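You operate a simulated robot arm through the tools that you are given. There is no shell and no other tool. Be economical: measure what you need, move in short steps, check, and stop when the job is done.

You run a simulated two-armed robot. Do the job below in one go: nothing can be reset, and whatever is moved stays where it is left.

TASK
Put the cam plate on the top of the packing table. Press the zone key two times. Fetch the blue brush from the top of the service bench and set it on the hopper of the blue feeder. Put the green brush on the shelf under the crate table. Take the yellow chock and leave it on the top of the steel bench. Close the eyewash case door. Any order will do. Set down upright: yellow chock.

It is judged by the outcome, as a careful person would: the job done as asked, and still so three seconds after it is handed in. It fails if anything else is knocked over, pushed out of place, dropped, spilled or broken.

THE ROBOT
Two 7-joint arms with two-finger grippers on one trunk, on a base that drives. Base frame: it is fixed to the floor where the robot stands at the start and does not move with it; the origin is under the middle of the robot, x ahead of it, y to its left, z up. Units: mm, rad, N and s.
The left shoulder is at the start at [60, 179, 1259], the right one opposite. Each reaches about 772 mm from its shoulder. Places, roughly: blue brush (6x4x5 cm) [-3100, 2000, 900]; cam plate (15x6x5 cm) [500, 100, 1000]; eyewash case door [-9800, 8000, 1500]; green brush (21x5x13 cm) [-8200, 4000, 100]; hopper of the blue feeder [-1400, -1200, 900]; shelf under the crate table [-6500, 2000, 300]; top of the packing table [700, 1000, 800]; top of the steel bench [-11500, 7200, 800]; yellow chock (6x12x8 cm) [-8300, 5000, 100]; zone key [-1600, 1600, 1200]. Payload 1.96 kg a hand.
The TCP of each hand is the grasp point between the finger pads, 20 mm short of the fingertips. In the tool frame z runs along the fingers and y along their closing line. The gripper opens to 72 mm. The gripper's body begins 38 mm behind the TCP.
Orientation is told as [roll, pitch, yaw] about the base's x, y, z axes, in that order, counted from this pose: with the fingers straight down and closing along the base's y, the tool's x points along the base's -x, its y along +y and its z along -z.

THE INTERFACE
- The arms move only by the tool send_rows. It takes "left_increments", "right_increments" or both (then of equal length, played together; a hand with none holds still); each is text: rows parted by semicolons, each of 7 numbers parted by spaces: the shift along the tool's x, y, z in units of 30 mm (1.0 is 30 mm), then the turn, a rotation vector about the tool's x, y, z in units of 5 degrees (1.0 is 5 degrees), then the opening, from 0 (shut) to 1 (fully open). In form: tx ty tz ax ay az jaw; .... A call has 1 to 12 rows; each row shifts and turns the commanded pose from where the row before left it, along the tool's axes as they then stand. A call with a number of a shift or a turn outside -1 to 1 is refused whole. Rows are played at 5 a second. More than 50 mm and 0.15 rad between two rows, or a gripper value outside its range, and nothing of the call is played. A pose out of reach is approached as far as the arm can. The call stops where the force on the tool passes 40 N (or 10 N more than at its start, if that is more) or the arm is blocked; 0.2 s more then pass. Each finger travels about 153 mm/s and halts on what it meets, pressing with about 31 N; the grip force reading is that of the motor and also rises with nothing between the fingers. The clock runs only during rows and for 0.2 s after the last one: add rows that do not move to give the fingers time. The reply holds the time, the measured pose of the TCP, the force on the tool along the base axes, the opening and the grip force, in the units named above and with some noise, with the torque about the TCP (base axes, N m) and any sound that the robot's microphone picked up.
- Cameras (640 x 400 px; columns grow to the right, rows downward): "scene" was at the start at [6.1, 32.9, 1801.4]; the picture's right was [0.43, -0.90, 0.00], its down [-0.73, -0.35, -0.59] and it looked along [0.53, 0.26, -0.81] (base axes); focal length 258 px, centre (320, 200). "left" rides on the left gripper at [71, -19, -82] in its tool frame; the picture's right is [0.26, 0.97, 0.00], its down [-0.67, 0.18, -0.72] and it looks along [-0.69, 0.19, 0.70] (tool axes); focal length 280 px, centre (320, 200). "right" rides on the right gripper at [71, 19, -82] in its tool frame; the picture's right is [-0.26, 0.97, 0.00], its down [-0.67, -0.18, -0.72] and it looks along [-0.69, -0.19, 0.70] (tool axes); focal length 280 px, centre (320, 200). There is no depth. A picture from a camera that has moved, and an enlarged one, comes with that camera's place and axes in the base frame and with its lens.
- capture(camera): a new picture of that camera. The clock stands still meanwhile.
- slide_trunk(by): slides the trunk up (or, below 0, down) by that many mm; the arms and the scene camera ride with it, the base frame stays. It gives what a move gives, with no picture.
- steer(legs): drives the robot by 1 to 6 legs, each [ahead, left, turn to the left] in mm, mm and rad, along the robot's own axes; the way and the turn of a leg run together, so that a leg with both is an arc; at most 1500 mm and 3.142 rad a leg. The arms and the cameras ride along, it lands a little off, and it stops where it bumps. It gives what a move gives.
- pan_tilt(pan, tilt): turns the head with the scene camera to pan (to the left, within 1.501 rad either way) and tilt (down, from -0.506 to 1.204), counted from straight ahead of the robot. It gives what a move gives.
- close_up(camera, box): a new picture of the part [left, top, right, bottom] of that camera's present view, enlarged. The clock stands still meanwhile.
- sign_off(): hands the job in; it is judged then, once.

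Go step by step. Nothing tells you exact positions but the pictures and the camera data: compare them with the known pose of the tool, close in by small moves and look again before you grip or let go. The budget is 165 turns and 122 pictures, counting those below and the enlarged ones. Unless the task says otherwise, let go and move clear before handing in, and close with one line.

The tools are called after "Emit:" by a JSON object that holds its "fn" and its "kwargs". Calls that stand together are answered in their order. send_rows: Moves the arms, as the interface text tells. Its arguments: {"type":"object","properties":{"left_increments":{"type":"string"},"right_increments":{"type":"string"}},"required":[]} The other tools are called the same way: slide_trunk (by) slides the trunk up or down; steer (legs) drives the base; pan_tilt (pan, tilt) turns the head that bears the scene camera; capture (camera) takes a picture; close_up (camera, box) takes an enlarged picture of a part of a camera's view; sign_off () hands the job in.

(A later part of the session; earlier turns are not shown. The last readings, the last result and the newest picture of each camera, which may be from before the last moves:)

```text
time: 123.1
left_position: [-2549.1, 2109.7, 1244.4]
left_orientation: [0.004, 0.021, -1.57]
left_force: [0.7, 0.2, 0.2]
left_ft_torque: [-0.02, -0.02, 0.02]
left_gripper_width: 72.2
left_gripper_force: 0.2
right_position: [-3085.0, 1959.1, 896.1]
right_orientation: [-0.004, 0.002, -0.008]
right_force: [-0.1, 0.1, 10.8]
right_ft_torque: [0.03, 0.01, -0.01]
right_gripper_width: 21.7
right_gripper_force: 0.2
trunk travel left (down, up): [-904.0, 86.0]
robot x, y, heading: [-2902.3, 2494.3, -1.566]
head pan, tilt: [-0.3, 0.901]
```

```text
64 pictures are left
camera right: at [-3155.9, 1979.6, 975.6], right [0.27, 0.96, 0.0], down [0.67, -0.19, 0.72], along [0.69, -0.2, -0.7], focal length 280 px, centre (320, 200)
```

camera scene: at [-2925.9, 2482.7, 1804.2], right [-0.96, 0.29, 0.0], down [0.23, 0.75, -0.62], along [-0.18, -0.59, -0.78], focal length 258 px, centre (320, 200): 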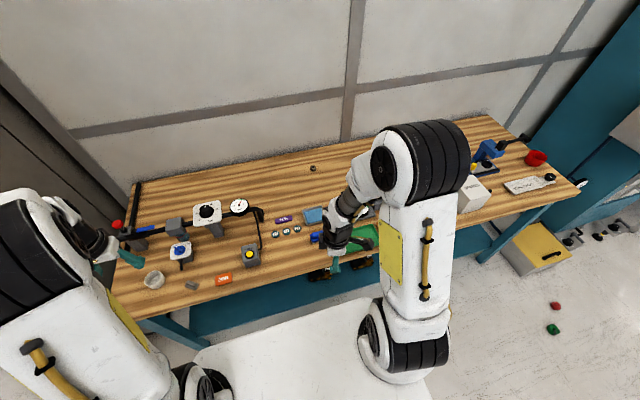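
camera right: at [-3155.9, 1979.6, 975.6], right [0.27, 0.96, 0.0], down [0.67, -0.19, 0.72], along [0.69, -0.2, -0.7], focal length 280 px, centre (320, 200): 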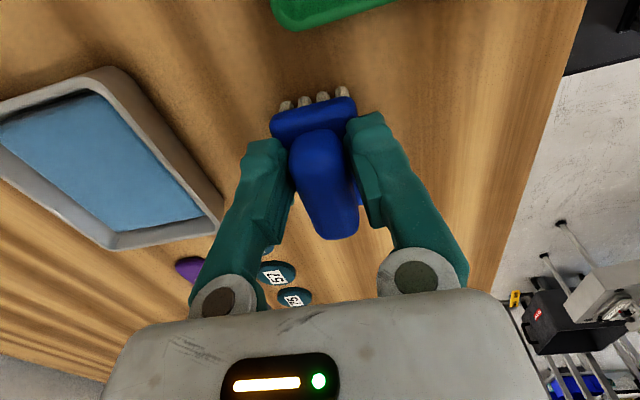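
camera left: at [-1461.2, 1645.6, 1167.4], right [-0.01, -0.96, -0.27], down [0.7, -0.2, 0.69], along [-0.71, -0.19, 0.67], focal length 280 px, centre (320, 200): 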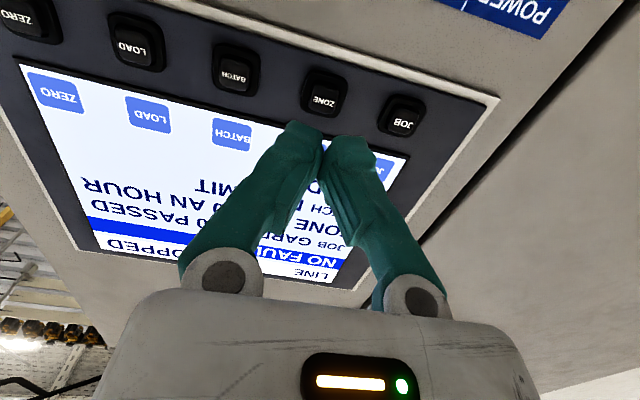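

The fingers stand on the block on either side of the handle. I close onto the handle.

Emit:
{"fn": "send_rows", "kwargs": {"right_increments": "0 0 -0.03 0 0 0 0.2;0 0 0 0 0 0 0.1;0 0 0 0 0 0 0;0 0 0 0 0 0 0"}}

Emit:
{"fn": "capture", "kwargs": {"camera": "right"}}

```text
time: 124.1
left_position: [-2548.0, 2109.8, 1244.5]
left_orientation: [0.004, 0.022, -1.571]
left_force: [-1.4, 0.6, 0.0]
left_ft_torque: [0.03, 0.03, 0.03]
left_gripper_width: 72.0
left_gripper_force: 0.1
right_position: [-3085.5, 1957.9, 894.3]
right_orientation: [-0.002, 0.002, -0.011]
right_force: [1.1, 1.6, 3.5]
right_ft_torque: [0.07, 0.03, -0.02]
right_gripper_width: 20.6
right_gripper_force: 31.0
trunk travel left (down, up): [-904.0, 86.0]
robot x, y, heading: [-2900.3, 2497.4, -1.567]
head pan, tilt: [-0.3, 0.901]
```

```text
63 pictures are left
camera right: at [-3156.0, 1979.5, 975.6], right [0.27, 0.96, 0.0], down [0.67, -0.19, 0.71], along [0.69, -0.19, -0.7], focal length 280 px, centre (320, 200)
```

right: 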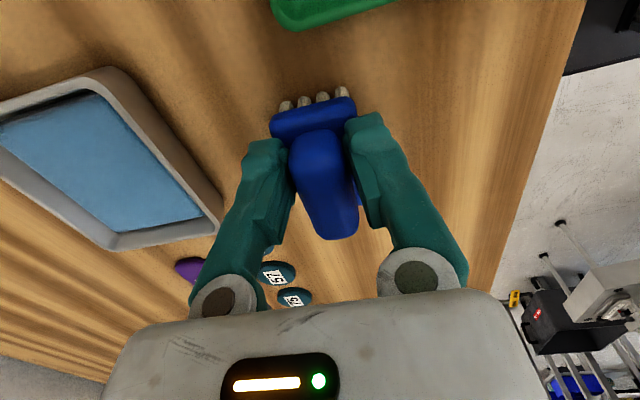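

The handle is gripped. I lift, fold back over the robot and check.

Emit:
{"fn": "send_rows", "kwargs": {"right_increments": "0 0 -0.3 0 0 0 0;0 0 -0.8 0 0 0 0;0 0 -1 0 0 0 0;0 0 -1 0 0 0 0;0 0 -1 0 0 0 0;0 0 -1 0 0 0 0;0 0 -1 0 0 0 0;0 0.9 -1 0 0 0 0;0 0.9 -0.8 0 0 0 0;0 0.9 0 0 0 0 0;0 0.9 0 0 0 0 0;0 0.9 0 0 0 0 0"}}

Emit:
{"fn": "capture", "kwargs": {"camera": "right"}}

```text
time: 126.7
left_position: [-2548.5, 2109.4, 1245.9]
left_orientation: [0.004, 0.021, -1.572]
left_force: [0.6, -0.5, 0.1]
left_ft_torque: [0.0, -0.02, -0.02]
left_gripper_width: 72.1
left_gripper_force: 0.0
right_position: [-3084.7, 2095.1, 1131.3]
right_orientation: [-0.002, 0.0, -0.009]
right_force: [0.8, 0.7, -0.5]
right_ft_torque: [-0.05, 0.01, 0.01]
right_gripper_width: 20.6
right_gripper_force: 31.0
trunk travel left (down, up): [-904.0, 86.0]
robot x, y, heading: [-2905.6, 2495.3, -1.566]
head pan, tilt: [-0.3, 0.901]
```

```text
62 pictures are left
camera right: at [-3154.7, 2115.8, 1212.3], right [0.27, 0.96, 0.0], down [0.67, -0.19, 0.72], along [0.69, -0.19, -0.7], focal length 280 px, centre (320, 200)
```

right: 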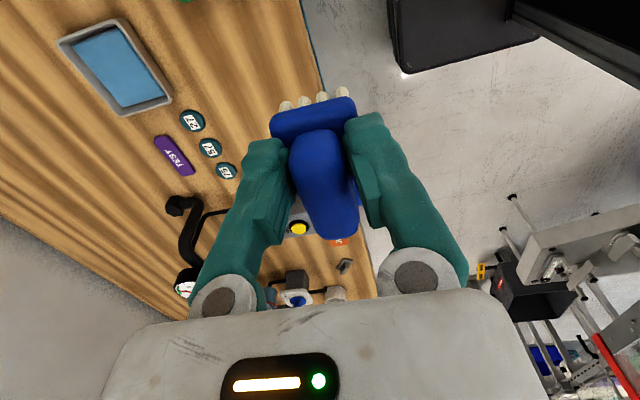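

The brush is held. I return along the aisle the way I came, past the pillar, and slide down toward the blue feeder.

Emit:
{"fn": "steer", "kwargs": {"legs": [[0, 0, -1.575], [-1450, 0, 0], [0, 150, 0], [-1100, 0, 0], [0, 1500, 0], [0, 1000, 0]]}}

Emit:
{"fn": "pan_tilt", "kwargs": {"pan": 0.6, "tilt": 0.5}}

Emit:
{"fn": "capture", "kwargs": {"camera": "scene"}}

```text
time: 155.8
left_position: [-758.9, -509.3, 1245.9]
left_orientation: [0.006, 0.021, 3.128]
left_force: [0.1, 0.5, 0.3]
left_ft_torque: [-0.02, -0.01, 0.0]
left_gripper_width: 72.0
left_gripper_force: 0.1
right_position: [-766.4, 26.3, 1132.0]
right_orientation: [0.0, 0.0, -1.592]
right_force: [-0.2, -0.4, -0.6]
right_ft_torque: [-0.03, 0.03, 0.01]
right_gripper_width: 20.3
right_gripper_force: 31.2
trunk travel left (down, up): [-904.0, 86.0]
robot x, y, heading: [-369.8, -164.1, 3.136]
head pan, tilt: [-0.3, 0.901]
```

```text
time: 157.0
left_position: [-758.6, -510.1, 1244.9]
left_orientation: [0.004, 0.02, 3.126]
left_force: [0.9, 0.4, 0.1]
left_ft_torque: [0.02, 0.01, -0.03]
left_gripper_width: 72.0
left_gripper_force: 0.0
right_position: [-766.7, 25.4, 1132.0]
right_orientation: [0.001, 0.0, -1.593]
right_force: [0.3, -0.2, 0.2]
right_ft_torque: [0.02, 0.0, 0.03]
right_gripper_width: 20.8
right_gripper_force: 30.9
trunk travel left (down, up): [-904.0, 86.0]
robot x, y, heading: [-369.7, -161.8, 3.134]
head pan, tilt: [0.6, 0.499]
```

```text
61 pictures are left
camera scene: at [-384.2, -211.2, 1838.0], right [-0.56, 0.83, 0.0], down [0.4, 0.27, -0.88], along [-0.73, -0.49, -0.48], focal length 258 px, centre (320, 200)
```

scene: 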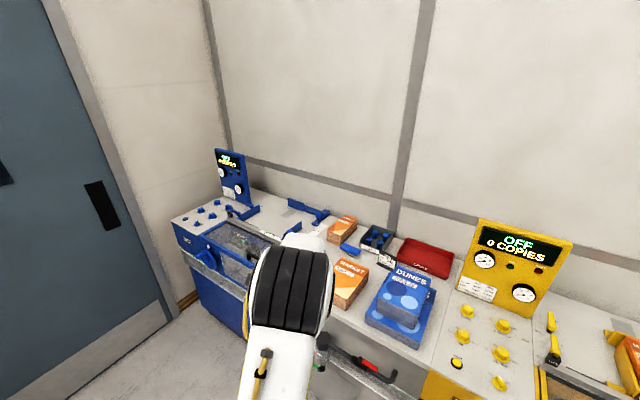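

Emit:
{"fn": "steer", "kwargs": {"legs": [[0, 700, 0]]}}

Emit:
{"fn": "pan_tilt", "kwargs": {"pan": 0.25, "tilt": 0.65}}

Emit:
{"fn": "capture", "kwargs": {"camera": "scene"}}

```text
time: 160.8
left_position: [-764.5, -1210.8, 1245.0]
left_orientation: [0.006, 0.021, 3.126]
left_force: [0.3, 0.4, -0.6]
left_ft_torque: [-0.03, -0.01, 0.0]
left_gripper_width: 71.9
left_gripper_force: 0.1
right_position: [-772.2, -675.7, 1131.9]
right_orientation: [0.0, -0.001, -1.595]
right_force: [0.6, 1.1, -1.2]
right_ft_torque: [0.02, 0.0, -0.01]
right_gripper_width: 20.5
right_gripper_force: 30.8
trunk travel left (down, up): [-904.0, 86.0]
robot x, y, heading: [-373.0, -864.2, 3.134]
head pan, tilt: [0.6, 0.499]
```

```text
time: 161.7
left_position: [-764.3, -1212.0, 1244.2]
left_orientation: [0.003, 0.022, 3.124]
left_force: [-0.4, -0.3, -0.4]
left_ft_torque: [0.02, -0.03, 0.03]
left_gripper_width: 71.9
left_gripper_force: 0.0
right_position: [-771.4, -677.4, 1130.5]
right_orientation: [0.0, 0.0, -1.595]
right_force: [0.1, -0.3, -0.1]
right_ft_torque: [0.0, -0.01, 0.0]
right_gripper_width: 20.6
right_gripper_force: 31.0
trunk travel left (down, up): [-904.0, 86.0]
robot x, y, heading: [-376.9, -865.2, 3.134]
head pan, tilt: [0.25, 0.649]
```

```text
60 pictures are left
camera scene: at [-398.4, -884.6, 1824.7], right [-0.24, 0.97, 0.0], down [0.59, 0.14, -0.8], along [-0.77, -0.19, -0.6], focal length 258 px, centre (320, 200)
```

scene: 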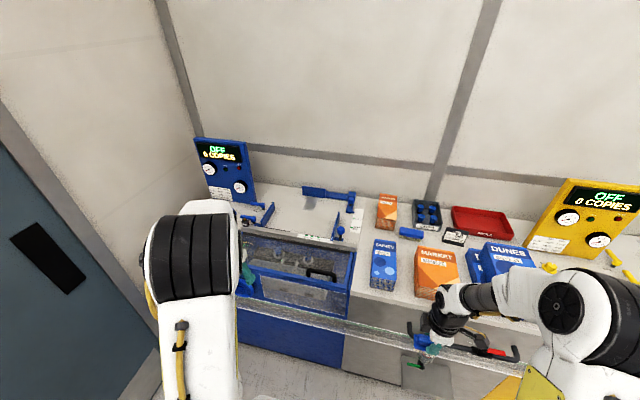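

Emit:
{"fn": "close_up", "kwargs": {"camera": "scene", "box": [190, 130, 430, 300]}}

```text
2.35 times, centred on (310, 215) of scene
camera zoom: at [-398.4, -884.6, 1824.7], right [-0.24, 0.97, 0.0], down [0.59, 0.14, -0.8], along [-0.77, -0.19, -0.6], focal length 607 px, centre (344, 165)
```

zoom: 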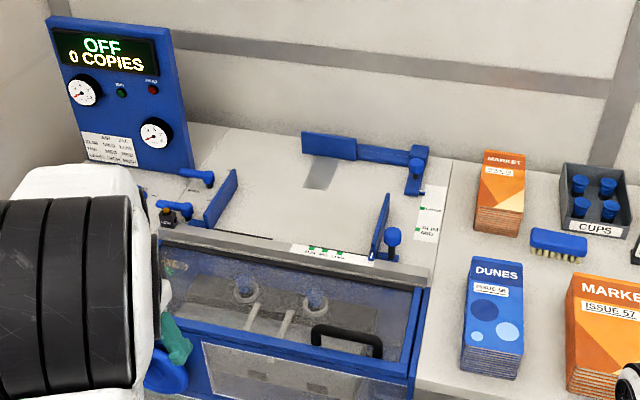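

The hopper bed is the flat area between the blue guides, centred near [-1410, -1215]. I come closer and check the clearance between my base and the feeder rail.

Emit:
{"fn": "steer", "kwargs": {"legs": [[0, 420, 0], [150, 0, 0]]}}

Emit:
{"fn": "pan_tilt", "kwargs": {"pan": 0.0, "tilt": 1.15}}

Emit:
{"fn": "capture", "kwargs": {"camera": "scene"}}

```text
time: 165.2
left_position: [-914.1, -1633.7, 1245.7]
left_orientation: [0.003, 0.018, 3.129]
left_force: [-0.3, -1.0, -0.2]
left_ft_torque: [0.02, 0.0, 0.01]
left_gripper_width: 72.0
left_gripper_force: 0.1
right_position: [-922.5, -1098.2, 1131.7]
right_orientation: [-0.002, 0.001, -1.592]
right_force: [0.1, 0.0, -1.2]
right_ft_torque: [0.0, 0.02, -0.02]
right_gripper_width: 20.9
right_gripper_force: 30.8
trunk travel left (down, up): [-904.0, 86.0]
robot x, y, heading: [-526.2, -1283.2, 3.134]
head pan, tilt: [0.25, 0.649]
```

```text
time: 166.2
left_position: [-917.3, -1633.0, 1244.8]
left_orientation: [0.005, 0.021, 3.129]
left_force: [0.4, 0.0, -1.5]
left_ft_torque: [-0.02, 0.01, -0.02]
left_gripper_width: 72.0
left_gripper_force: 0.1
right_position: [-925.0, -1097.6, 1130.9]
right_orientation: [-0.001, 0.001, -1.592]
right_force: [0.4, -0.5, -0.7]
right_ft_torque: [0.03, -0.03, -0.03]
right_gripper_width: 20.7
right_gripper_force: 31.0
trunk travel left (down, up): [-904.0, 86.0]
robot x, y, heading: [-530.6, -1283.7, 3.135]
head pan, tilt: [0.0, 1.15]
```

```text
58 pictures are left
camera scene: at [-527.7, -1283.0, 1787.3], right [0.0, 1.0, 0.0], down [0.91, 0.0, -0.41], along [-0.41, 0.0, -0.91], focal length 258 px, centre (320, 200)
```

scene: 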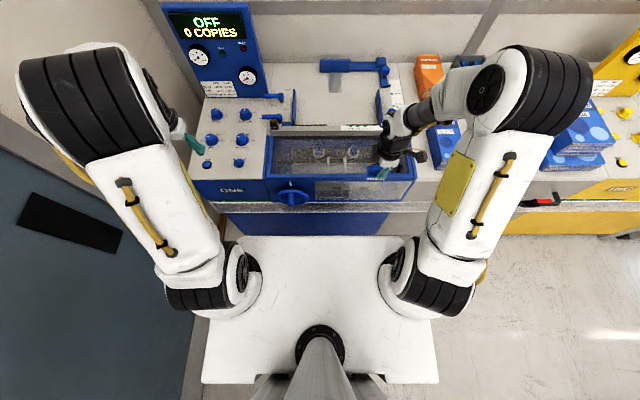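

The hopper bed lies beyond the glass front. I creep forward to gain reach; the hands are well above everything on the deck.

Emit:
{"fn": "steer", "kwargs": {"legs": [[110, 0, 0]]}}

```text
time: 167.3
left_position: [-1024.4, -1633.4, 1245.1]
left_orientation: [0.004, 0.021, 3.13]
left_force: [0.2, 0.2, -0.4]
left_ft_torque: [-0.02, 0.0, 0.01]
left_gripper_width: 72.1
left_gripper_force: 0.0
right_position: [-1033.6, -1096.9, 1131.4]
right_orientation: [-0.002, 0.0, -1.592]
right_force: [0.2, -0.4, -0.5]
right_ft_torque: [0.05, 0.03, -0.02]
right_gripper_width: 20.5
right_gripper_force: 31.0
trunk travel left (down, up): [-904.0, 86.0]
robot x, y, heading: [-635.2, -1279.1, 3.136]
head pan, tilt: [0.0, 1.15]
```

Emit:
{"fn": "steer", "kwargs": {"legs": [[70, 0, 0]]}}

Emit:
{"fn": "capture", "kwargs": {"camera": "right"}}

```text
time: 168.4
left_position: [-1089.8, -1631.7, 1248.1]
left_orientation: [0.003, 0.015, 3.131]
left_force: [0.7, 0.7, -0.1]
left_ft_torque: [0.01, 0.04, 0.01]
left_gripper_width: 72.4
left_gripper_force: 0.1
right_position: [-1097.7, -1098.6, 1134.5]
right_orientation: [-0.005, 0.0, -1.593]
right_force: [0.5, -0.6, -0.7]
right_ft_torque: [0.0, 0.05, 0.0]
right_gripper_width: 20.6
right_gripper_force: 31.0
trunk travel left (down, up): [-904.0, 86.0]
robot x, y, heading: [-706.7, -1283.9, 3.139]
head pan, tilt: [0.0, 1.15]
```

```text
57 pictures are left
camera right: at [-1077.0, -1026.3, 1213.9], right [0.96, -0.28, -0.01], down [-0.19, -0.67, 0.72], along [-0.21, -0.69, -0.7], focal length 280 px, centre (320, 200)
```

right: 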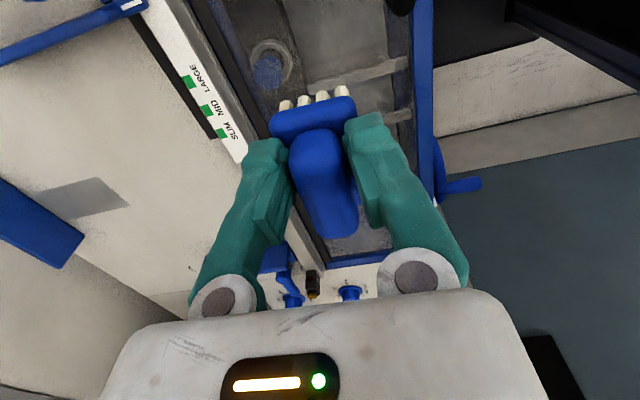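

Emit:
{"fn": "steer", "kwargs": {"legs": [[-12, 0, 0]]}}

Emit:
{"fn": "send_rows", "kwargs": {"right_increments": "-0.36 -0.88 0 0 0 0 0;-0.36 -0.88 0 0 0 0 0;-0.36 -0.88 0 0 0 0 0;-0.36 -0.88 0 0 0 0 0;-0.36 -0.88 0 0 0 0 0;-0.36 -0.88 0 0 0 0 0;-0.36 -0.88 0 0 0 0 0;-0.36 -0.88 0 0 0 0 0;-0.36 -0.88 0 0 0 0 0;-0.36 -0.88 0 0 0 0 0"}}

Emit:
{"fn": "pan_tilt", "kwargs": {"pan": -0.1, "tilt": 0.85}}

Emit:
{"fn": "capture", "kwargs": {"camera": "scene"}}

```text
time: 169.1
left_position: [-1087.0, -1631.7, 1242.7]
left_orientation: [0.003, 0.026, 3.131]
left_force: [-1.0, 0.0, 0.0]
left_ft_torque: [0.0, -0.05, 0.03]
left_gripper_width: 72.2
left_gripper_force: 0.0
right_position: [-1097.5, -1097.2, 1130.0]
right_orientation: [0.003, 0.003, -1.589]
right_force: [-0.9, 0.2, -1.6]
right_ft_torque: [0.01, -0.1, 0.03]
right_gripper_width: 20.5
right_gripper_force: 30.8
trunk travel left (down, up): [-904.0, 86.0]
robot x, y, heading: [-693.9, -1282.8, 3.142]
head pan, tilt: [0.0, 1.15]
```

```text
time: 171.3
left_position: [-1083.0, -1633.8, 1244.7]
left_orientation: [0.004, 0.019, 3.132]
left_force: [0.4, -0.3, -0.3]
left_ft_torque: [0.02, 0.03, 0.02]
left_gripper_width: 72.0
left_gripper_force: 0.0
right_position: [-1269.5, -1165.2, 1131.9]
right_orientation: [0.0, 0.002, -1.592]
right_force: [0.5, 0.9, -0.2]
right_ft_torque: [-0.01, 0.01, 0.02]
right_gripper_width: 20.3
right_gripper_force: 30.7
right hand out of reach, approached as far as the arm can: row 7, 8, 9, 10
trunk travel left (down, up): [-904.0, 86.0]
robot x, y, heading: [-695.2, -1282.8, 3.14]
head pan, tilt: [0.0, 1.15]
```

```text
time: 172.1
left_position: [-1082.8, -1632.6, 1244.6]
left_orientation: [0.004, 0.022, 3.131]
left_force: [0.3, -0.1, 0.1]
left_ft_torque: [0.01, 0.01, 0.0]
left_gripper_width: 71.9
left_gripper_force: 0.1
right_position: [-1269.4, -1165.0, 1131.6]
right_orientation: [-0.001, -0.001, -1.592]
right_force: [-0.3, 0.1, 0.3]
right_ft_torque: [0.0, 0.0, -0.01]
right_gripper_width: 20.3
right_gripper_force: 31.0
trunk travel left (down, up): [-904.0, 86.0]
robot x, y, heading: [-693.2, -1281.9, 3.14]
head pan, tilt: [-0.099, 0.85]
```

```text
56 pictures are left
camera scene: at [-711.8, -1274.1, 1808.0], right [0.1, 0.99, 0.0], down [0.75, -0.08, -0.66], along [-0.66, 0.07, -0.75], focal length 258 px, centre (320, 200)
```

scene: 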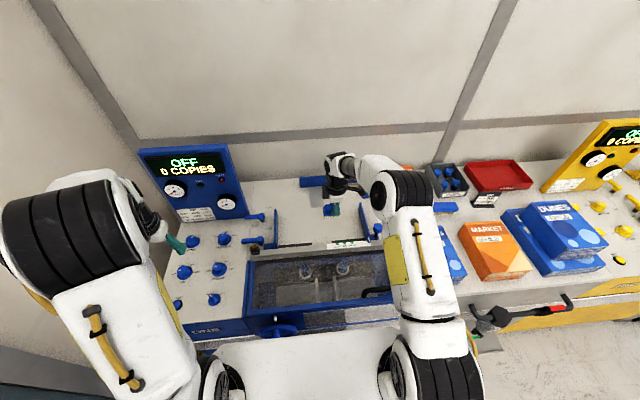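

The fingers-down reach ends at x -1270. I tilt the hand 20° forward, shift the base left and extend a little further over the hopper bed.

Emit:
{"fn": "send_rows", "kwargs": {"right_increments": "0 0 0 1 0 0 0;0 0 0 1 0 0 0;0 0 0 1 0 0 0;0 0 0 1 0 0 0"}}

Emit:
{"fn": "steer", "kwargs": {"legs": [[0, 90, 0]]}}

Emit:
{"fn": "send_rows", "kwargs": {"right_increments": "0.5 -0.9 0.33 0 0 0 0;0.5 -0.9 0.33 0 0 0 0;0 -0.9 0.33 0 0 0 0"}}

Emit:
{"fn": "capture", "kwargs": {"camera": "right"}}

```text
time: 173.1
left_position: [-1082.6, -1632.6, 1244.2]
left_orientation: [0.004, 0.02, 3.13]
left_force: [-0.1, -0.9, -0.4]
left_ft_torque: [-0.01, -0.01, 0.03]
left_gripper_width: 72.2
left_gripper_force: 0.1
right_position: [-1268.6, -1165.8, 1132.3]
right_orientation: [-0.35, 0.0, -1.591]
right_force: [-0.3, -0.2, -0.4]
right_ft_torque: [0.02, -0.03, 0.02]
right_gripper_width: 20.5
right_gripper_force: 30.4
trunk travel left (down, up): [-904.0, 86.0]
robot x, y, heading: [-695.0, -1282.8, 3.137]
head pan, tilt: [-0.099, 0.85]
```

```text
time: 174.2
left_position: [-1083.9, -1721.1, 1245.8]
left_orientation: [0.006, 0.022, 3.132]
left_force: [0.2, 0.7, -0.2]
left_ft_torque: [-0.05, -0.02, 0.03]
left_gripper_width: 71.9
left_gripper_force: 0.1
right_position: [-1268.2, -1253.4, 1131.4]
right_orientation: [-0.349, -0.002, -1.593]
right_force: [-0.2, -0.3, -1.9]
right_ft_torque: [0.0, 0.0, 0.01]
right_gripper_width: 20.7
right_gripper_force: 31.2
trunk travel left (down, up): [-904.0, 86.0]
robot x, y, heading: [-691.7, -1370.1, 3.137]
head pan, tilt: [-0.099, 0.85]
```

```text
time: 175.0
left_position: [-1085.1, -1724.8, 1243.9]
left_orientation: [0.001, 0.024, 3.131]
left_force: [-1.0, -0.7, -0.3]
left_ft_torque: [-0.01, 0.01, 0.04]
left_gripper_width: 71.9
left_gripper_force: 0.2
right_position: [-1354.9, -1225.9, 1130.8]
right_orientation: [-0.35, 0.004, -1.593]
right_force: [-0.7, -0.6, -0.6]
right_ft_torque: [0.0, -0.02, 0.0]
right_gripper_width: 20.6
right_gripper_force: 31.0
trunk travel left (down, up): [-904.0, 86.0]
robot x, y, heading: [-692.3, -1377.8, 3.14]
head pan, tilt: [-0.099, 0.85]
```

```text
55 pictures are left
camera right: at [-1307.2, -1155.4, 1199.8], right [0.9, -0.28, -0.33], down [0.06, -0.68, 0.73], along [-0.43, -0.68, -0.59], focal length 280 px, centre (320, 200)
```

right: 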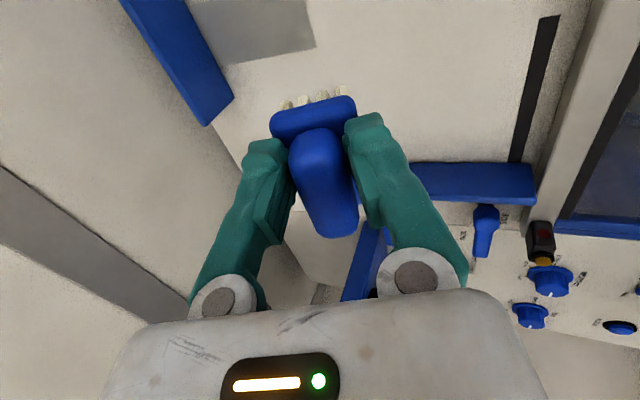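

Emit:
{"fn": "send_rows", "kwargs": {"right_increments": "0 0.34 0.94 0 0 0 0;0 0.34 0.94 0 0 0 0;0 0.34 0.94 0 0 0 0;0 0.34 0.94 0 0 0 0"}}

Emit:
{"fn": "capture", "kwargs": {"camera": "right"}}

```text
time: 176.0
left_position: [-1083.3, -1722.2, 1244.3]
left_orientation: [0.004, 0.023, 3.13]
left_force: [-0.3, 0.9, 0.7]
left_ft_torque: [-0.04, -0.05, -0.01]
left_gripper_width: 72.0
left_gripper_force: 0.1
right_position: [-1356.4, -1224.7, 1009.9]
right_orientation: [-0.348, 0.0, -1.592]
right_force: [0.2, 0.7, -1.1]
right_ft_torque: [-0.02, 0.02, -0.02]
right_gripper_width: 20.7
right_gripper_force: 30.8
trunk travel left (down, up): [-904.0, 86.0]
robot x, y, heading: [-695.1, -1372.8, 3.138]
head pan, tilt: [-0.099, 0.85]
```

```text
54 pictures are left
camera right: at [-1308.3, -1153.0, 1078.6], right [0.9, -0.28, -0.33], down [0.06, -0.68, 0.73], along [-0.43, -0.68, -0.59], focal length 280 px, centre (320, 200)
```

right: 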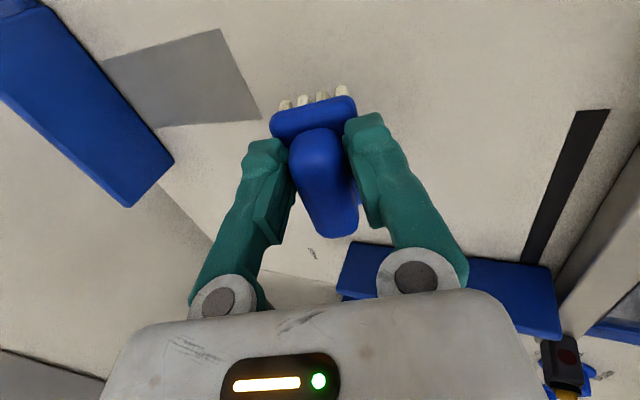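

The bed is at about z 926. I lower gently to contact.

Emit:
{"fn": "send_rows", "kwargs": {"right_increments": "0 0.2 0.56 0 0 0 0;0 0.06 0.18 0 0 0 0;0 0.03 0.1 0 0 0 0;0 0.03 0.1 0 0 0 0;0 0.03 0.1 0 0 0 0;0 0.03 0.1 0 0 0 0;0 0.03 0.1 0 0 0 0;0 0.03 0.1 0 0 0 0"}}

Emit:
{"fn": "capture", "kwargs": {"camera": "right"}}

```text
time: 177.8
left_position: [-1080.6, -1724.1, 1244.5]
left_orientation: [0.002, 0.021, 3.131]
left_force: [-1.1, 0.6, -0.4]
left_ft_torque: [-0.03, -0.01, 0.01]
left_gripper_width: 72.3
left_gripper_force: 0.0
right_position: [-1359.9, -1223.7, 977.0]
right_orientation: [-0.369, -0.001, -1.592]
right_force: [7.6, -0.8, 23.8]
right_ft_torque: [-0.19, -0.4, 0.04]
right_gripper_width: 20.8
right_gripper_force: 30.5
trunk travel left (down, up): [-904.0, 86.0]
robot x, y, heading: [-694.9, -1371.8, 3.132]
head pan, tilt: [-0.099, 0.85]
stopped in row 8 (right hand): the force on the tool passed its limit at 43 N (the readings are from after the stop); the commanded pose is now the measured one
```

```text
53 pictures are left
camera right: at [-1310.7, -1152.8, 1046.2], right [0.89, -0.28, -0.35], down [0.07, -0.68, 0.73], along [-0.44, -0.68, -0.58], focal length 280 px, centre (320, 200)
```

right: 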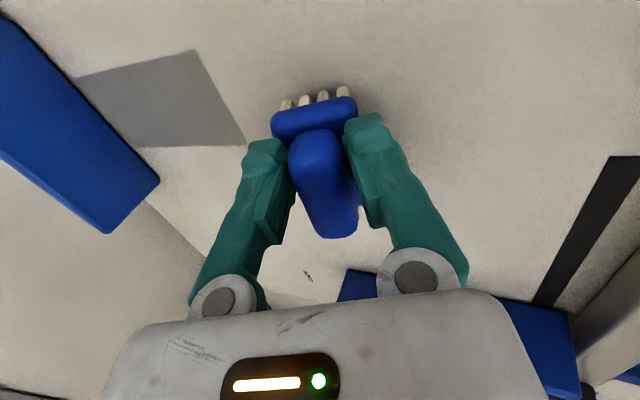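

One long edge of the brush rests on the bed. I open so it settles flat, then withdraw along the fingers.

Emit:
{"fn": "send_rows", "kwargs": {"right_increments": "0 0 -0.03 0 0 0 0.3;0 0 0 0 0 0 0.5;0 0 0 0 0 0 0.8;0 0 0 0 0 0 0.9;0 0 -0.5 0 0 0 0.9;0 0 -1 0 0 0 0.9;0 0 -1 0 0 0 0.9;0 0 -1 0 0 0 0.9"}}

Emit:
{"fn": "capture", "kwargs": {"camera": "right"}}

```text
time: 179.6
left_position: [-1083.4, -1722.9, 1244.4]
left_orientation: [0.003, 0.02, 3.131]
left_force: [0.3, -0.6, -0.5]
left_ft_torque: [-0.03, -0.02, 0.01]
left_gripper_width: 72.1
left_gripper_force: 0.2
right_position: [-1321.0, -1225.6, 1074.1]
right_orientation: [-0.362, 0.0, -1.594]
right_force: [-0.2, -0.6, -0.3]
right_ft_torque: [-0.01, -0.02, 0.01]
right_gripper_width: 64.9
right_gripper_force: 0.1
trunk travel left (down, up): [-904.0, 86.0]
robot x, y, heading: [-693.8, -1376.2, 3.133]
head pan, tilt: [-0.099, 0.85]
```

```text
52 pictures are left
camera right: at [-1272.9, -1153.7, 1142.3], right [0.9, -0.28, -0.34], down [0.07, -0.68, 0.73], along [-0.44, -0.68, -0.59], focal length 280 px, centre (320, 200)
```

right: 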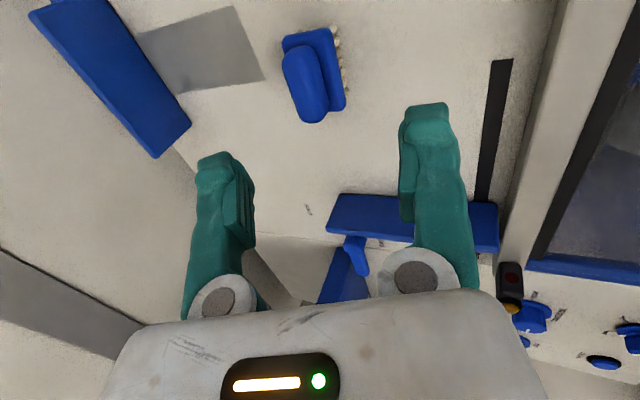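

The blue brush stands on the hopper bed. I fold the arm back and retrace the route toward the far side of the hall.

Emit:
{"fn": "send_rows", "kwargs": {"right_increments": "0 0.8 -0.6 0 0 0 0.9;0 0.9 -0.4 0 0 0 0.9;0 0.9 -0.33 -1 0 0 0.9;0 0.9 -0.25 -1 0 0 0.9;0 0.9 -0.16 -1 0 0 0.9;0 0.9 -0.08 -1 0 0 0.9;0.5 0.9 0 0 0 0 0.9;0.5 0.9 0 0 0 0 0.9;0.5 0.8 0 0 0 0 0.9"}}

Emit:
{"fn": "steer", "kwargs": {"legs": [[-320, 0, 0], [0, -1500, 0], [0, -1500, 0], [0, -720, 0], [930, 0, 0], [0, -150, 0]]}}

```text
time: 181.6
left_position: [-1082.8, -1722.4, 1245.7]
left_orientation: [0.004, 0.02, 3.133]
left_force: [-0.2, 0.8, 0.4]
left_ft_torque: [0.02, -0.01, -0.01]
left_gripper_width: 72.1
left_gripper_force: 0.1
right_position: [-1073.0, -1182.9, 1081.1]
right_orientation: [-0.012, -0.001, -1.591]
right_force: [0.4, 0.0, -0.3]
right_ft_torque: [0.0, -0.02, -0.01]
right_gripper_width: 64.5
right_gripper_force: 0.2
trunk travel left (down, up): [-904.0, 86.0]
robot x, y, heading: [-698.3, -1377.1, 3.138]
head pan, tilt: [-0.099, 0.85]
```

```text
time: 206.8
left_position: [-1692.3, 2133.0, 1242.8]
left_orientation: [0.002, 0.02, 3.136]
left_force: [0.0, -0.3, -0.1]
left_ft_torque: [0.04, 0.0, 0.02]
left_gripper_width: 72.1
left_gripper_force: 0.1
right_position: [-1686.6, 2672.9, 1081.6]
right_orientation: [-0.012, 0.002, -1.588]
right_force: [0.9, 0.8, 0.4]
right_ft_torque: [0.04, 0.04, 0.01]
right_gripper_width: 64.9
right_gripper_force: 0.0
trunk travel left (down, up): [-904.0, 86.0]
robot x, y, heading: [-1306.3, 2489.4, -3.144]
head pan, tilt: [-0.099, 0.85]
```

Emit:
{"fn": "steer", "kwargs": {"legs": [[1500, 0, 0]]}}

Emit:
{"fn": "pan_tilt", "kwargs": {"pan": -0.2, "tilt": 0.35}}

Emit:
{"fn": "capture", "kwargs": {"camera": "scene"}}

```text
time: 214.1
left_position: [-3183.1, 2133.2, 1245.9]
left_orientation: [0.004, 0.02, 3.139]
left_force: [0.2, -0.5, -0.3]
left_ft_torque: [-0.01, 0.01, 0.0]
left_gripper_width: 71.9
left_gripper_force: 0.1
right_position: [-3177.5, 2673.5, 1082.2]
right_orientation: [-0.012, 0.0, -1.586]
right_force: [0.3, -0.4, 0.0]
right_ft_torque: [-0.03, 0.01, 0.04]
right_gripper_width: 64.9
right_gripper_force: 0.0
trunk travel left (down, up): [-904.0, 86.0]
robot x, y, heading: [-2794.4, 2485.3, -3.141]
head pan, tilt: [-0.099, 0.85]
```

```text
time: 215.1
left_position: [-3182.1, 2132.8, 1244.2]
left_orientation: [0.003, 0.02, 3.136]
left_force: [0.4, 0.3, 0.7]
left_ft_torque: [-0.05, 0.02, 0.01]
left_gripper_width: 72.0
left_gripper_force: 0.1
right_position: [-3177.4, 2672.3, 1081.3]
right_orientation: [-0.011, -0.001, -1.586]
right_force: [-0.6, 0.6, -0.6]
right_ft_torque: [-0.03, 0.01, -0.03]
right_gripper_width: 64.6
right_gripper_force: 0.0
trunk travel left (down, up): [-904.0, 86.0]
robot x, y, heading: [-2798.5, 2483.5, -3.141]
head pan, tilt: [-0.201, 0.351]
```

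```text
51 pictures are left
camera scene: at [-2828.1, 2505.4, 1851.6], right [0.2, 0.98, 0.0], down [0.34, -0.07, -0.94], along [-0.92, 0.18, -0.34], focal length 258 px, centre (320, 200)
```

scene: 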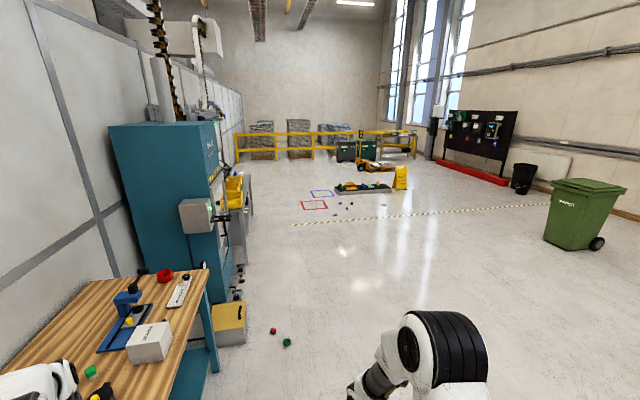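

Emit:
{"fn": "steer", "kwargs": {"legs": [[700, -750, 0], [1200, 0, 0]]}}

Emit:
{"fn": "capture", "kwargs": {"camera": "scene"}}

Emit:
{"fn": "close_up", "kwargs": {"camera": "scene", "box": [220, 130, 420, 255]}}

```text
time: 226.0
left_position: [-5083.5, 2887.0, 1245.7]
left_orientation: [0.003, 0.023, 3.135]
left_force: [0.2, -0.4, 0.1]
left_ft_torque: [0.02, -0.01, 0.0]
left_gripper_width: 71.9
left_gripper_force: 0.1
right_position: [-5076.8, 3425.4, 1081.5]
right_orientation: [-0.011, -0.001, -1.591]
right_force: [-0.2, 0.8, 1.0]
right_ft_torque: [0.02, -0.02, 0.0]
right_gripper_width: 65.1
right_gripper_force: 0.1
trunk travel left (down, up): [-904.0, 86.0]
robot x, y, heading: [-4696.0, 3236.4, 3.145]
head pan, tilt: [-0.201, 0.351]
```

```text
50 pictures are left
camera scene: at [-4727.5, 3257.7, 1851.7], right [0.2, 0.98, 0.0], down [0.34, -0.07, -0.94], along [-0.92, 0.19, -0.34], focal length 258 px, centre (320, 200)
```

scene: 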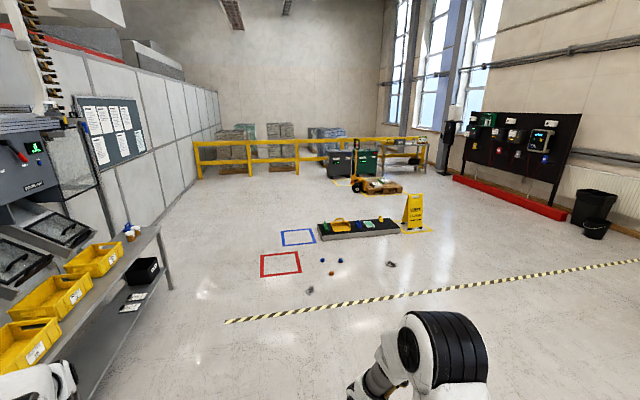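

```text
3.20 times, centred on (320, 192) of scene
camera zoom: at [-4727.5, 3257.7, 1851.7], right [0.2, 0.98, 0.0], down [0.34, -0.07, -0.94], along [-0.92, 0.19, -0.34], focal length 826 px, centre (320, 224)
```

zoom: 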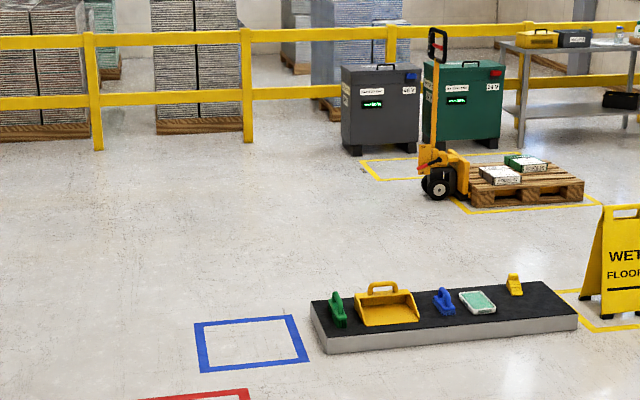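

I see the low platform with the green brush (about [-8130, 4040]) and the yellow chock (about [-8220, 4970]). There is litter on the floor in front of it. I go around by the crate-table side and meanwhile turn the right hand so it closes sideways.

Emit:
{"fn": "send_rows", "kwargs": {"right_increments": "0 0 0 0 0 1 0.9;0 0 0 0 0 1 0.9;0 0 0 0 0 1 0.9;0 0 0 0 0 1 0.9;0 0 0 0 0 1 0.9;0 0 0 0 0 1 0.9;0 0 0 0 0 1 0.9;0 0 0 0 0 1 0.9;0 0 0 0 0 1 0.9"}}

Emit:
{"fn": "send_rows", "kwargs": {"right_increments": "0 0 0 0 0 1 0.9;0 0 0 0 0 1 0.9;0 0 0 0 0 1 0.9;0 0 0 0 0 1 0.9;0 0 0 0 0 1 0.9;0 0 0 0 0 1 0.9;0 0 0 0 0 1 0.9;0 0 0 0 0 1 0.9;0 0 0 0 0 1 0.9"}}

Emit:
{"fn": "steer", "kwargs": {"legs": [[0, 300, 0], [1500, 0, 0], [1500, 0, 0], [450, 0, 0]]}}

Emit:
{"fn": "pan_tilt", "kwargs": {"pan": -1.3, "tilt": 0.7}}

Emit:
{"fn": "capture", "kwargs": {"camera": "scene"}}

```text
time: 228.0
left_position: [-5084.5, 2886.5, 1245.1]
left_orientation: [0.003, 0.021, 3.135]
left_force: [0.2, -0.1, -0.1]
left_ft_torque: [0.0, 0.01, 0.02]
left_gripper_width: 72.2
left_gripper_force: 0.1
right_position: [-5078.2, 3426.7, 1081.2]
right_orientation: [-0.009, -0.008, -2.377]
right_force: [0.2, -0.6, 0.0]
right_ft_torque: [-0.02, -0.01, -0.02]
right_gripper_width: 64.8
right_gripper_force: 0.0
trunk travel left (down, up): [-904.0, 86.0]
robot x, y, heading: [-4699.0, 3235.9, 3.137]
head pan, tilt: [-0.201, 0.351]
```

```text
time: 230.0
left_position: [-5084.6, 2888.0, 1244.0]
left_orientation: [0.002, 0.021, 3.136]
left_force: [0.0, 0.6, -0.2]
left_ft_torque: [-0.02, -0.01, 0.0]
left_gripper_width: 72.0
left_gripper_force: 0.1
right_position: [-5076.8, 3425.8, 1081.8]
right_orientation: [0.001, -0.013, 3.12]
right_force: [-0.1, 0.1, -0.1]
right_ft_torque: [0.01, 0.02, 0.02]
right_gripper_width: 65.0
right_gripper_force: 0.0
trunk travel left (down, up): [-904.0, 86.0]
robot x, y, heading: [-4697.4, 3236.1, 3.139]
head pan, tilt: [-0.201, 0.351]
```

```text
time: 248.5
left_position: [-8535.0, 2563.0, 1245.2]
left_orientation: [0.004, 0.02, 3.14]
left_force: [0.2, 0.2, -0.4]
left_ft_torque: [-0.01, 0.01, -0.04]
left_gripper_width: 72.1
left_gripper_force: 0.1
right_position: [-8528.9, 3102.2, 1081.8]
right_orientation: [0.0, -0.013, 3.128]
right_force: [0.3, 0.2, -0.6]
right_ft_torque: [-0.01, -0.02, -0.02]
right_gripper_width: 64.7
right_gripper_force: 0.1
trunk travel left (down, up): [-904.0, 86.0]
robot x, y, heading: [-8154.0, 2918.2, -3.139]
head pan, tilt: [-0.201, 0.351]
```

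```text
time: 249.8
left_position: [-8535.5, 2563.7, 1243.7]
left_orientation: [0.003, 0.021, 3.139]
left_force: [-0.4, -0.4, -0.8]
left_ft_torque: [0.0, -0.01, 0.03]
left_gripper_width: 72.1
left_gripper_force: 0.1
right_position: [-8531.8, 3103.2, 1081.9]
right_orientation: [-0.001, -0.015, 3.13]
right_force: [0.5, 0.0, -1.1]
right_ft_torque: [-0.03, -0.01, 0.0]
right_gripper_width: 64.8
right_gripper_force: 0.0
trunk travel left (down, up): [-904.0, 86.0]
robot x, y, heading: [-8150.3, 2916.8, -3.136]
head pan, tilt: [-1.3, 0.7]
```

```text
48 pictures are left
camera scene: at [-8113.1, 2999.8, 1820.4], right [0.96, 0.27, 0.0], down [0.18, -0.62, -0.77], along [-0.21, 0.74, -0.64], focal length 258 px, centre (320, 200)
```

scene: 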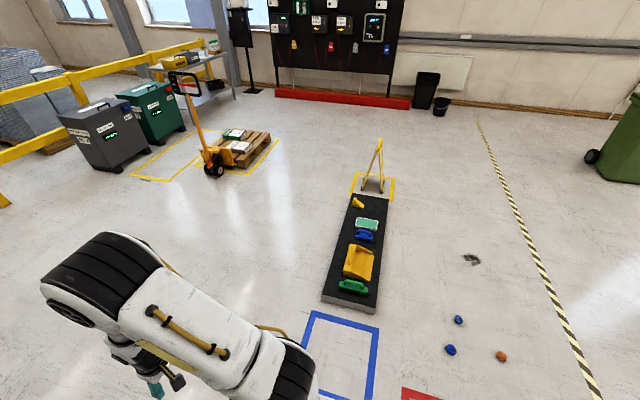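

The brush lies with its long side along x. I go behind the platform and face +x so the right hand closes across it.

Emit:
{"fn": "steer", "kwargs": {"legs": [[600, 0, 0], [0, 0, 3.136], [0, 1310, 0]]}}

Emit:
{"fn": "slide_trunk", "kwargs": {"by": -750}}

Emit:
{"fn": "pan_tilt", "kwargs": {"pan": -0.2, "tilt": 0.8}}

Emit:
{"fn": "capture", "kwargs": {"camera": "scene"}}

Emit:
{"fn": "capture", "kwargs": {"camera": "right"}}

```text
time: 266.7
left_position: [-8401.6, 4577.9, 1244.7]
left_orientation: [0.002, 0.022, 0.02]
left_force: [-0.2, 0.3, 0.2]
left_ft_torque: [0.03, -0.02, -0.01]
left_gripper_width: 72.0
left_gripper_force: 0.2
right_position: [-8394.6, 4040.3, 1082.6]
right_orientation: [0.0, -0.013, 0.01]
right_force: [0.0, 0.3, -0.1]
right_ft_torque: [0.01, 0.04, 0.02]
right_gripper_width: 64.7
right_gripper_force: 0.0
trunk travel left (down, up): [-904.0, 86.0]
robot x, y, heading: [-8776.6, 4215.5, 0.025]
head pan, tilt: [-1.3, 0.7]
```

```text
refused: -750 is not a number from -400 to 400
```

```text
time: 268.1
left_position: [-8402.9, 4579.3, 1245.7]
left_orientation: [0.003, 0.02, 0.021]
left_force: [0.5, -0.8, -0.7]
left_ft_torque: [0.02, -0.01, -0.03]
left_gripper_width: 71.9
left_gripper_force: 0.0
right_position: [-8394.7, 4039.3, 1079.5]
right_orientation: [-0.001, -0.013, 0.012]
right_force: [-0.9, 0.0, 0.6]
right_ft_torque: [0.0, 0.01, -0.03]
right_gripper_width: 64.9
right_gripper_force: 0.1
trunk travel left (down, up): [-904.0, 86.0]
robot x, y, heading: [-8780.4, 4215.3, 0.029]
head pan, tilt: [-0.201, 0.799]
```

```text
47 pictures are left
camera scene: at [-8760.9, 4202.5, 1812.1], right [-0.17, -0.98, 0.0], down [-0.71, 0.12, -0.7], along [0.69, -0.12, -0.72], focal length 258 px, centre (320, 200)
```

scene: 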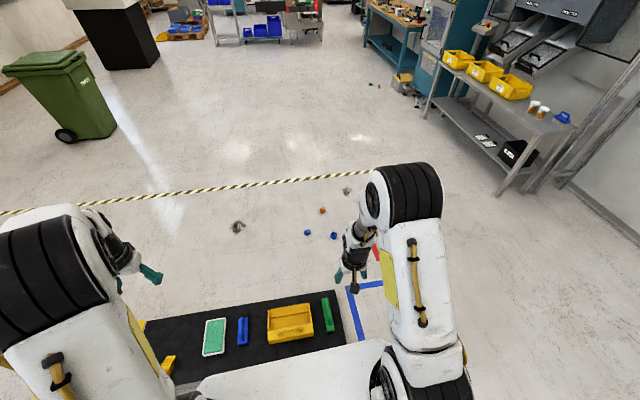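

```text
46 pictures are left
camera right: at [-8466.8, 4058.9, 1160.9], right [0.25, 0.97, 0.0], down [0.67, -0.18, 0.72], along [0.7, -0.18, -0.69], focal length 280 px, centre (320, 200)
```

right: 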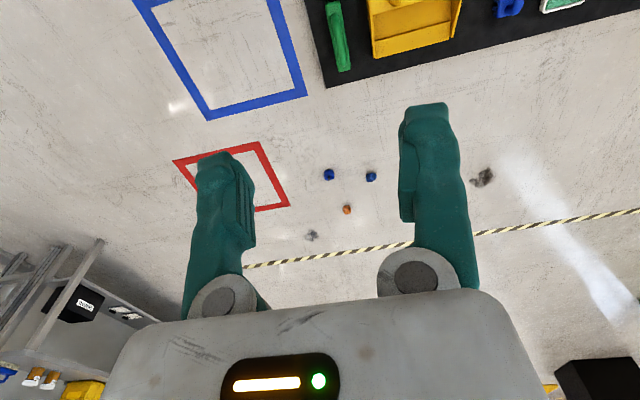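

The green brush's axis runs along x at y about 4046, centred near x -8157. I lower the trunk in two slides.

Emit:
{"fn": "slide_trunk", "kwargs": {"by": -400}}

Emit:
{"fn": "slide_trunk", "kwargs": {"by": -330}}

Emit:
{"fn": "steer", "kwargs": {"legs": [[75, 0, -0.025]]}}

Emit:
{"fn": "capture", "kwargs": {"camera": "right"}}

```text
time: 271.9
left_position: [-8401.7, 4579.7, 845.5]
left_orientation: [0.005, 0.021, 0.02]
left_force: [-0.2, 0.0, -0.2]
left_ft_torque: [0.03, 0.0, 0.0]
left_gripper_width: 71.8
left_gripper_force: 0.0
right_position: [-8395.3, 4039.9, 680.9]
right_orientation: [0.0, -0.012, 0.011]
right_force: [-0.7, 0.4, -0.6]
right_ft_torque: [0.0, 0.04, -0.02]
right_gripper_width: 64.8
right_gripper_force: 0.0
trunk travel left (down, up): [-504.0, 486.0]
robot x, y, heading: [-8783.6, 4217.0, 0.027]
head pan, tilt: [-0.201, 0.799]
```

```text
time: 275.1
left_position: [-8402.0, 4578.2, 515.1]
left_orientation: [0.004, 0.02, 0.02]
left_force: [-0.6, 0.1, -0.1]
left_ft_torque: [0.0, -0.01, 0.01]
left_gripper_width: 71.7
left_gripper_force: 0.1
right_position: [-8395.0, 4040.2, 351.6]
right_orientation: [0.001, -0.013, 0.01]
right_force: [-0.2, 0.0, 0.8]
right_ft_torque: [0.0, 0.0, 0.0]
right_gripper_width: 64.7
right_gripper_force: 0.0
trunk travel left (down, up): [-174.0, 816.0]
robot x, y, heading: [-8782.6, 4219.1, 0.027]
head pan, tilt: [-0.201, 0.799]
```

```text
time: 276.2
left_position: [-8318.7, 4570.5, 515.1]
left_orientation: [0.002, 0.02, -0.003]
left_force: [0.2, 0.8, 0.4]
left_ft_torque: [-0.01, -0.02, 0.02]
left_gripper_width: 72.0
left_gripper_force: 0.0
right_position: [-8324.2, 4031.0, 351.1]
right_orientation: [-0.002, -0.013, -0.017]
right_force: [-0.1, 0.7, 0.2]
right_ft_torque: [0.0, 0.0, -0.01]
right_gripper_width: 64.8
right_gripper_force: 0.0
trunk travel left (down, up): [-174.0, 816.0]
robot x, y, heading: [-8705.7, 4219.7, 0.0]
head pan, tilt: [-0.201, 0.799]
```

```text
45 pictures are left
camera right: at [-8396.3, 4052.1, 430.9], right [0.28, 0.96, 0.0], down [0.66, -0.19, 0.72], along [0.7, -0.2, -0.69], focal length 280 px, centre (320, 200)
```

right: 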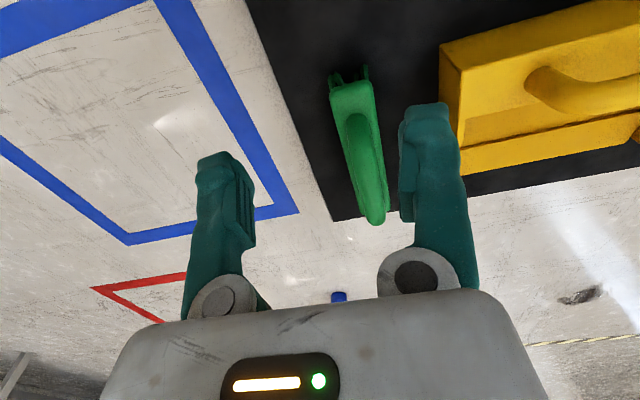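

Emit:
{"fn": "send_rows", "kwargs": {"right_increments": "-0.91 0.083 0.39 0 0.15 -0.2 0.9;-0.91 0.083 0.39 0 0 0 0.9;-0.91 0.083 0.39 0 0 0 0.9;-0.91 0.083 0.39 0 0 0 0.9;-0.91 0.083 0.39 0 0 0 0.9;-0.91 0.083 0.39 0 0 0 0.9"}}

Emit:
{"fn": "capture", "kwargs": {"camera": "right"}}

Emit:
{"fn": "capture", "kwargs": {"camera": "left"}}

```text
time: 277.6
left_position: [-8318.7, 4569.2, 515.5]
left_orientation: [0.002, 0.022, -0.003]
left_force: [0.3, -0.2, 0.3]
left_ft_torque: [0.0, -0.01, 0.01]
left_gripper_width: 72.2
left_gripper_force: 0.1
right_position: [-8161.6, 4046.6, 281.5]
right_orientation: [0.001, 0.001, 0.002]
right_force: [0.1, 0.1, 0.8]
right_ft_torque: [-0.01, -0.01, 0.01]
right_gripper_width: 64.6
right_gripper_force: 0.2
trunk travel left (down, up): [-174.0, 816.0]
robot x, y, heading: [-8707.1, 4216.2, -0.002]
head pan, tilt: [-0.201, 0.799]
```

```text
44 pictures are left
camera right: at [-8231.1, 4066.6, 361.5], right [0.26, 0.97, 0.0], down [0.68, -0.18, 0.71], along [0.69, -0.19, -0.7], focal length 280 px, centre (320, 200)
```

right: 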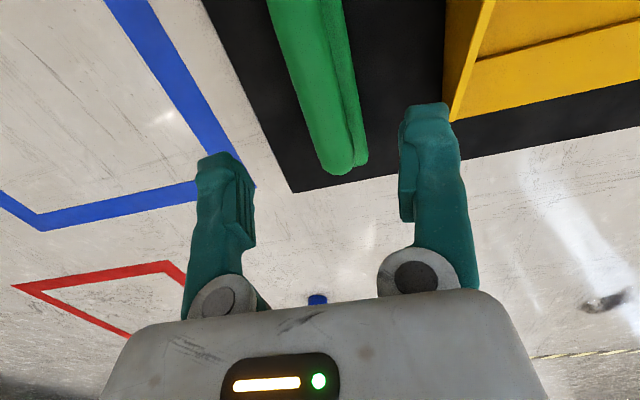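

```text
43 pictures are left
camera left: at [-8387.7, 4551.8, 597.8], right [-0.26, 0.97, 0.01], down [0.69, 0.18, 0.7], along [0.68, 0.19, -0.71], focal length 280 px, centre (320, 200)
```

left: 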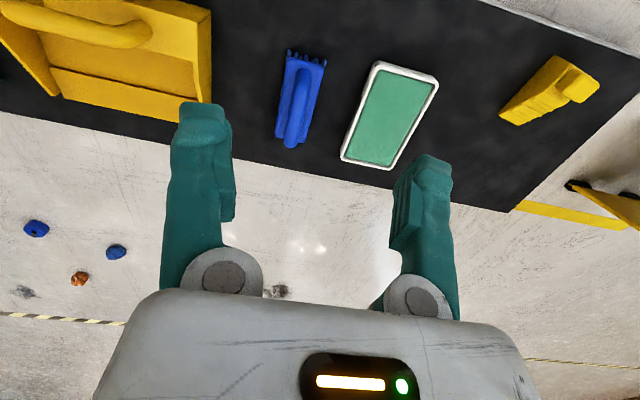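

The handle is centred under the hand. I descend onto it.

Emit:
{"fn": "send_rows", "kwargs": {"right_increments": "0 0 0.7 0 0 0 0.9;0 0 0.5 0 0 0 0.9;0 0 0.4 0 0 0 0.9;0 0 0.3 0 0 0 0.9;0 0 0.2 0 0 0 0.9;0 0 0.2 0 0 0 0.9;0 0 0 0 0 0 0.9"}}

Emit:
{"fn": "capture", "kwargs": {"camera": "right"}}

```text
time: 279.2
left_position: [-8318.6, 4569.2, 515.2]
left_orientation: [0.003, 0.022, -0.005]
left_force: [0.0, 0.0, 0.5]
left_ft_torque: [-0.01, 0.02, -0.01]
left_gripper_width: 72.0
left_gripper_force: 0.1
right_position: [-8161.5, 4045.5, 211.8]
right_orientation: [0.0, 0.0, 0.002]
right_force: [-0.1, 0.3, -0.4]
right_ft_torque: [0.01, 0.01, -0.01]
right_gripper_width: 64.8
right_gripper_force: 0.1
trunk travel left (down, up): [-174.0, 816.0]
robot x, y, heading: [-8706.0, 4216.8, 0.002]
head pan, tilt: [-0.201, 0.799]
```

```text
42 pictures are left
camera right: at [-8231.7, 4065.3, 293.1], right [0.26, 0.97, 0.0], down [0.68, -0.18, 0.71], along [0.69, -0.19, -0.7], focal length 280 px, centre (320, 200)
```

right: 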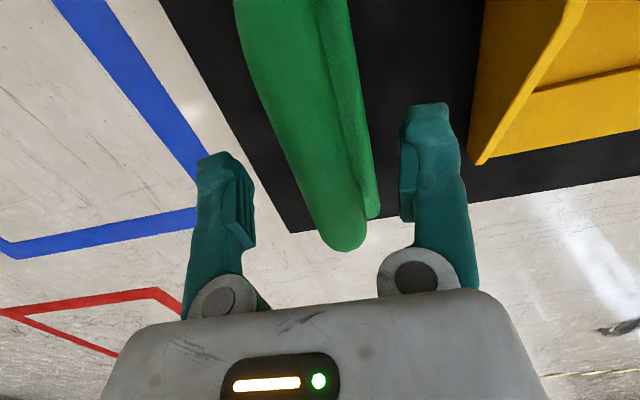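

Emit:
{"fn": "send_rows", "kwargs": {"right_increments": "0 0 0.2 0 0 0 0.7;0 0 0 0 0 0 0.5;0 0 0 0 0 0 0.3;0 0 0 0 0 0 0.1;0 0 0 0 0 0 0;0 0 0 0 0 0 0"}}

Emit:
{"fn": "capture", "kwargs": {"camera": "right"}}

```text
time: 280.6
left_position: [-8317.5, 4569.4, 514.8]
left_orientation: [0.004, 0.021, -0.004]
left_force: [0.5, 0.4, 0.4]
left_ft_torque: [0.02, 0.01, 0.0]
left_gripper_width: 72.1
left_gripper_force: 0.0
right_position: [-8160.9, 4045.4, 206.2]
right_orientation: [-0.001, 0.001, 0.002]
right_force: [-0.1, -0.1, -0.5]
right_ft_torque: [-0.02, -0.08, 0.01]
right_gripper_width: 24.1
right_gripper_force: 30.5
trunk travel left (down, up): [-174.0, 816.0]
robot x, y, heading: [-8707.2, 4216.6, -0.0]
head pan, tilt: [-0.201, 0.799]
```

```text
41 pictures are left
camera right: at [-8231.8, 4065.4, 287.0], right [0.26, 0.97, 0.0], down [0.68, -0.18, 0.71], along [0.69, -0.19, -0.7], focal length 280 px, centre (320, 200)
```

right: 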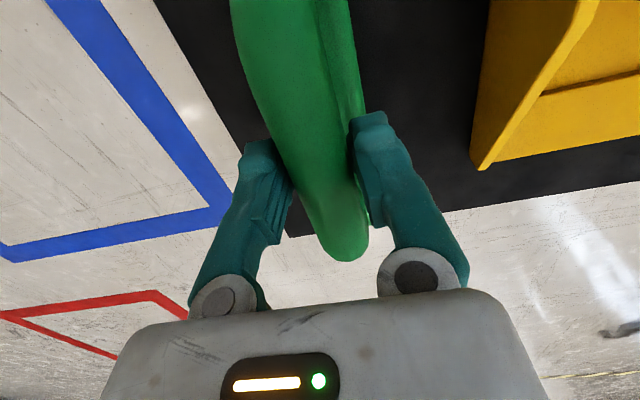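

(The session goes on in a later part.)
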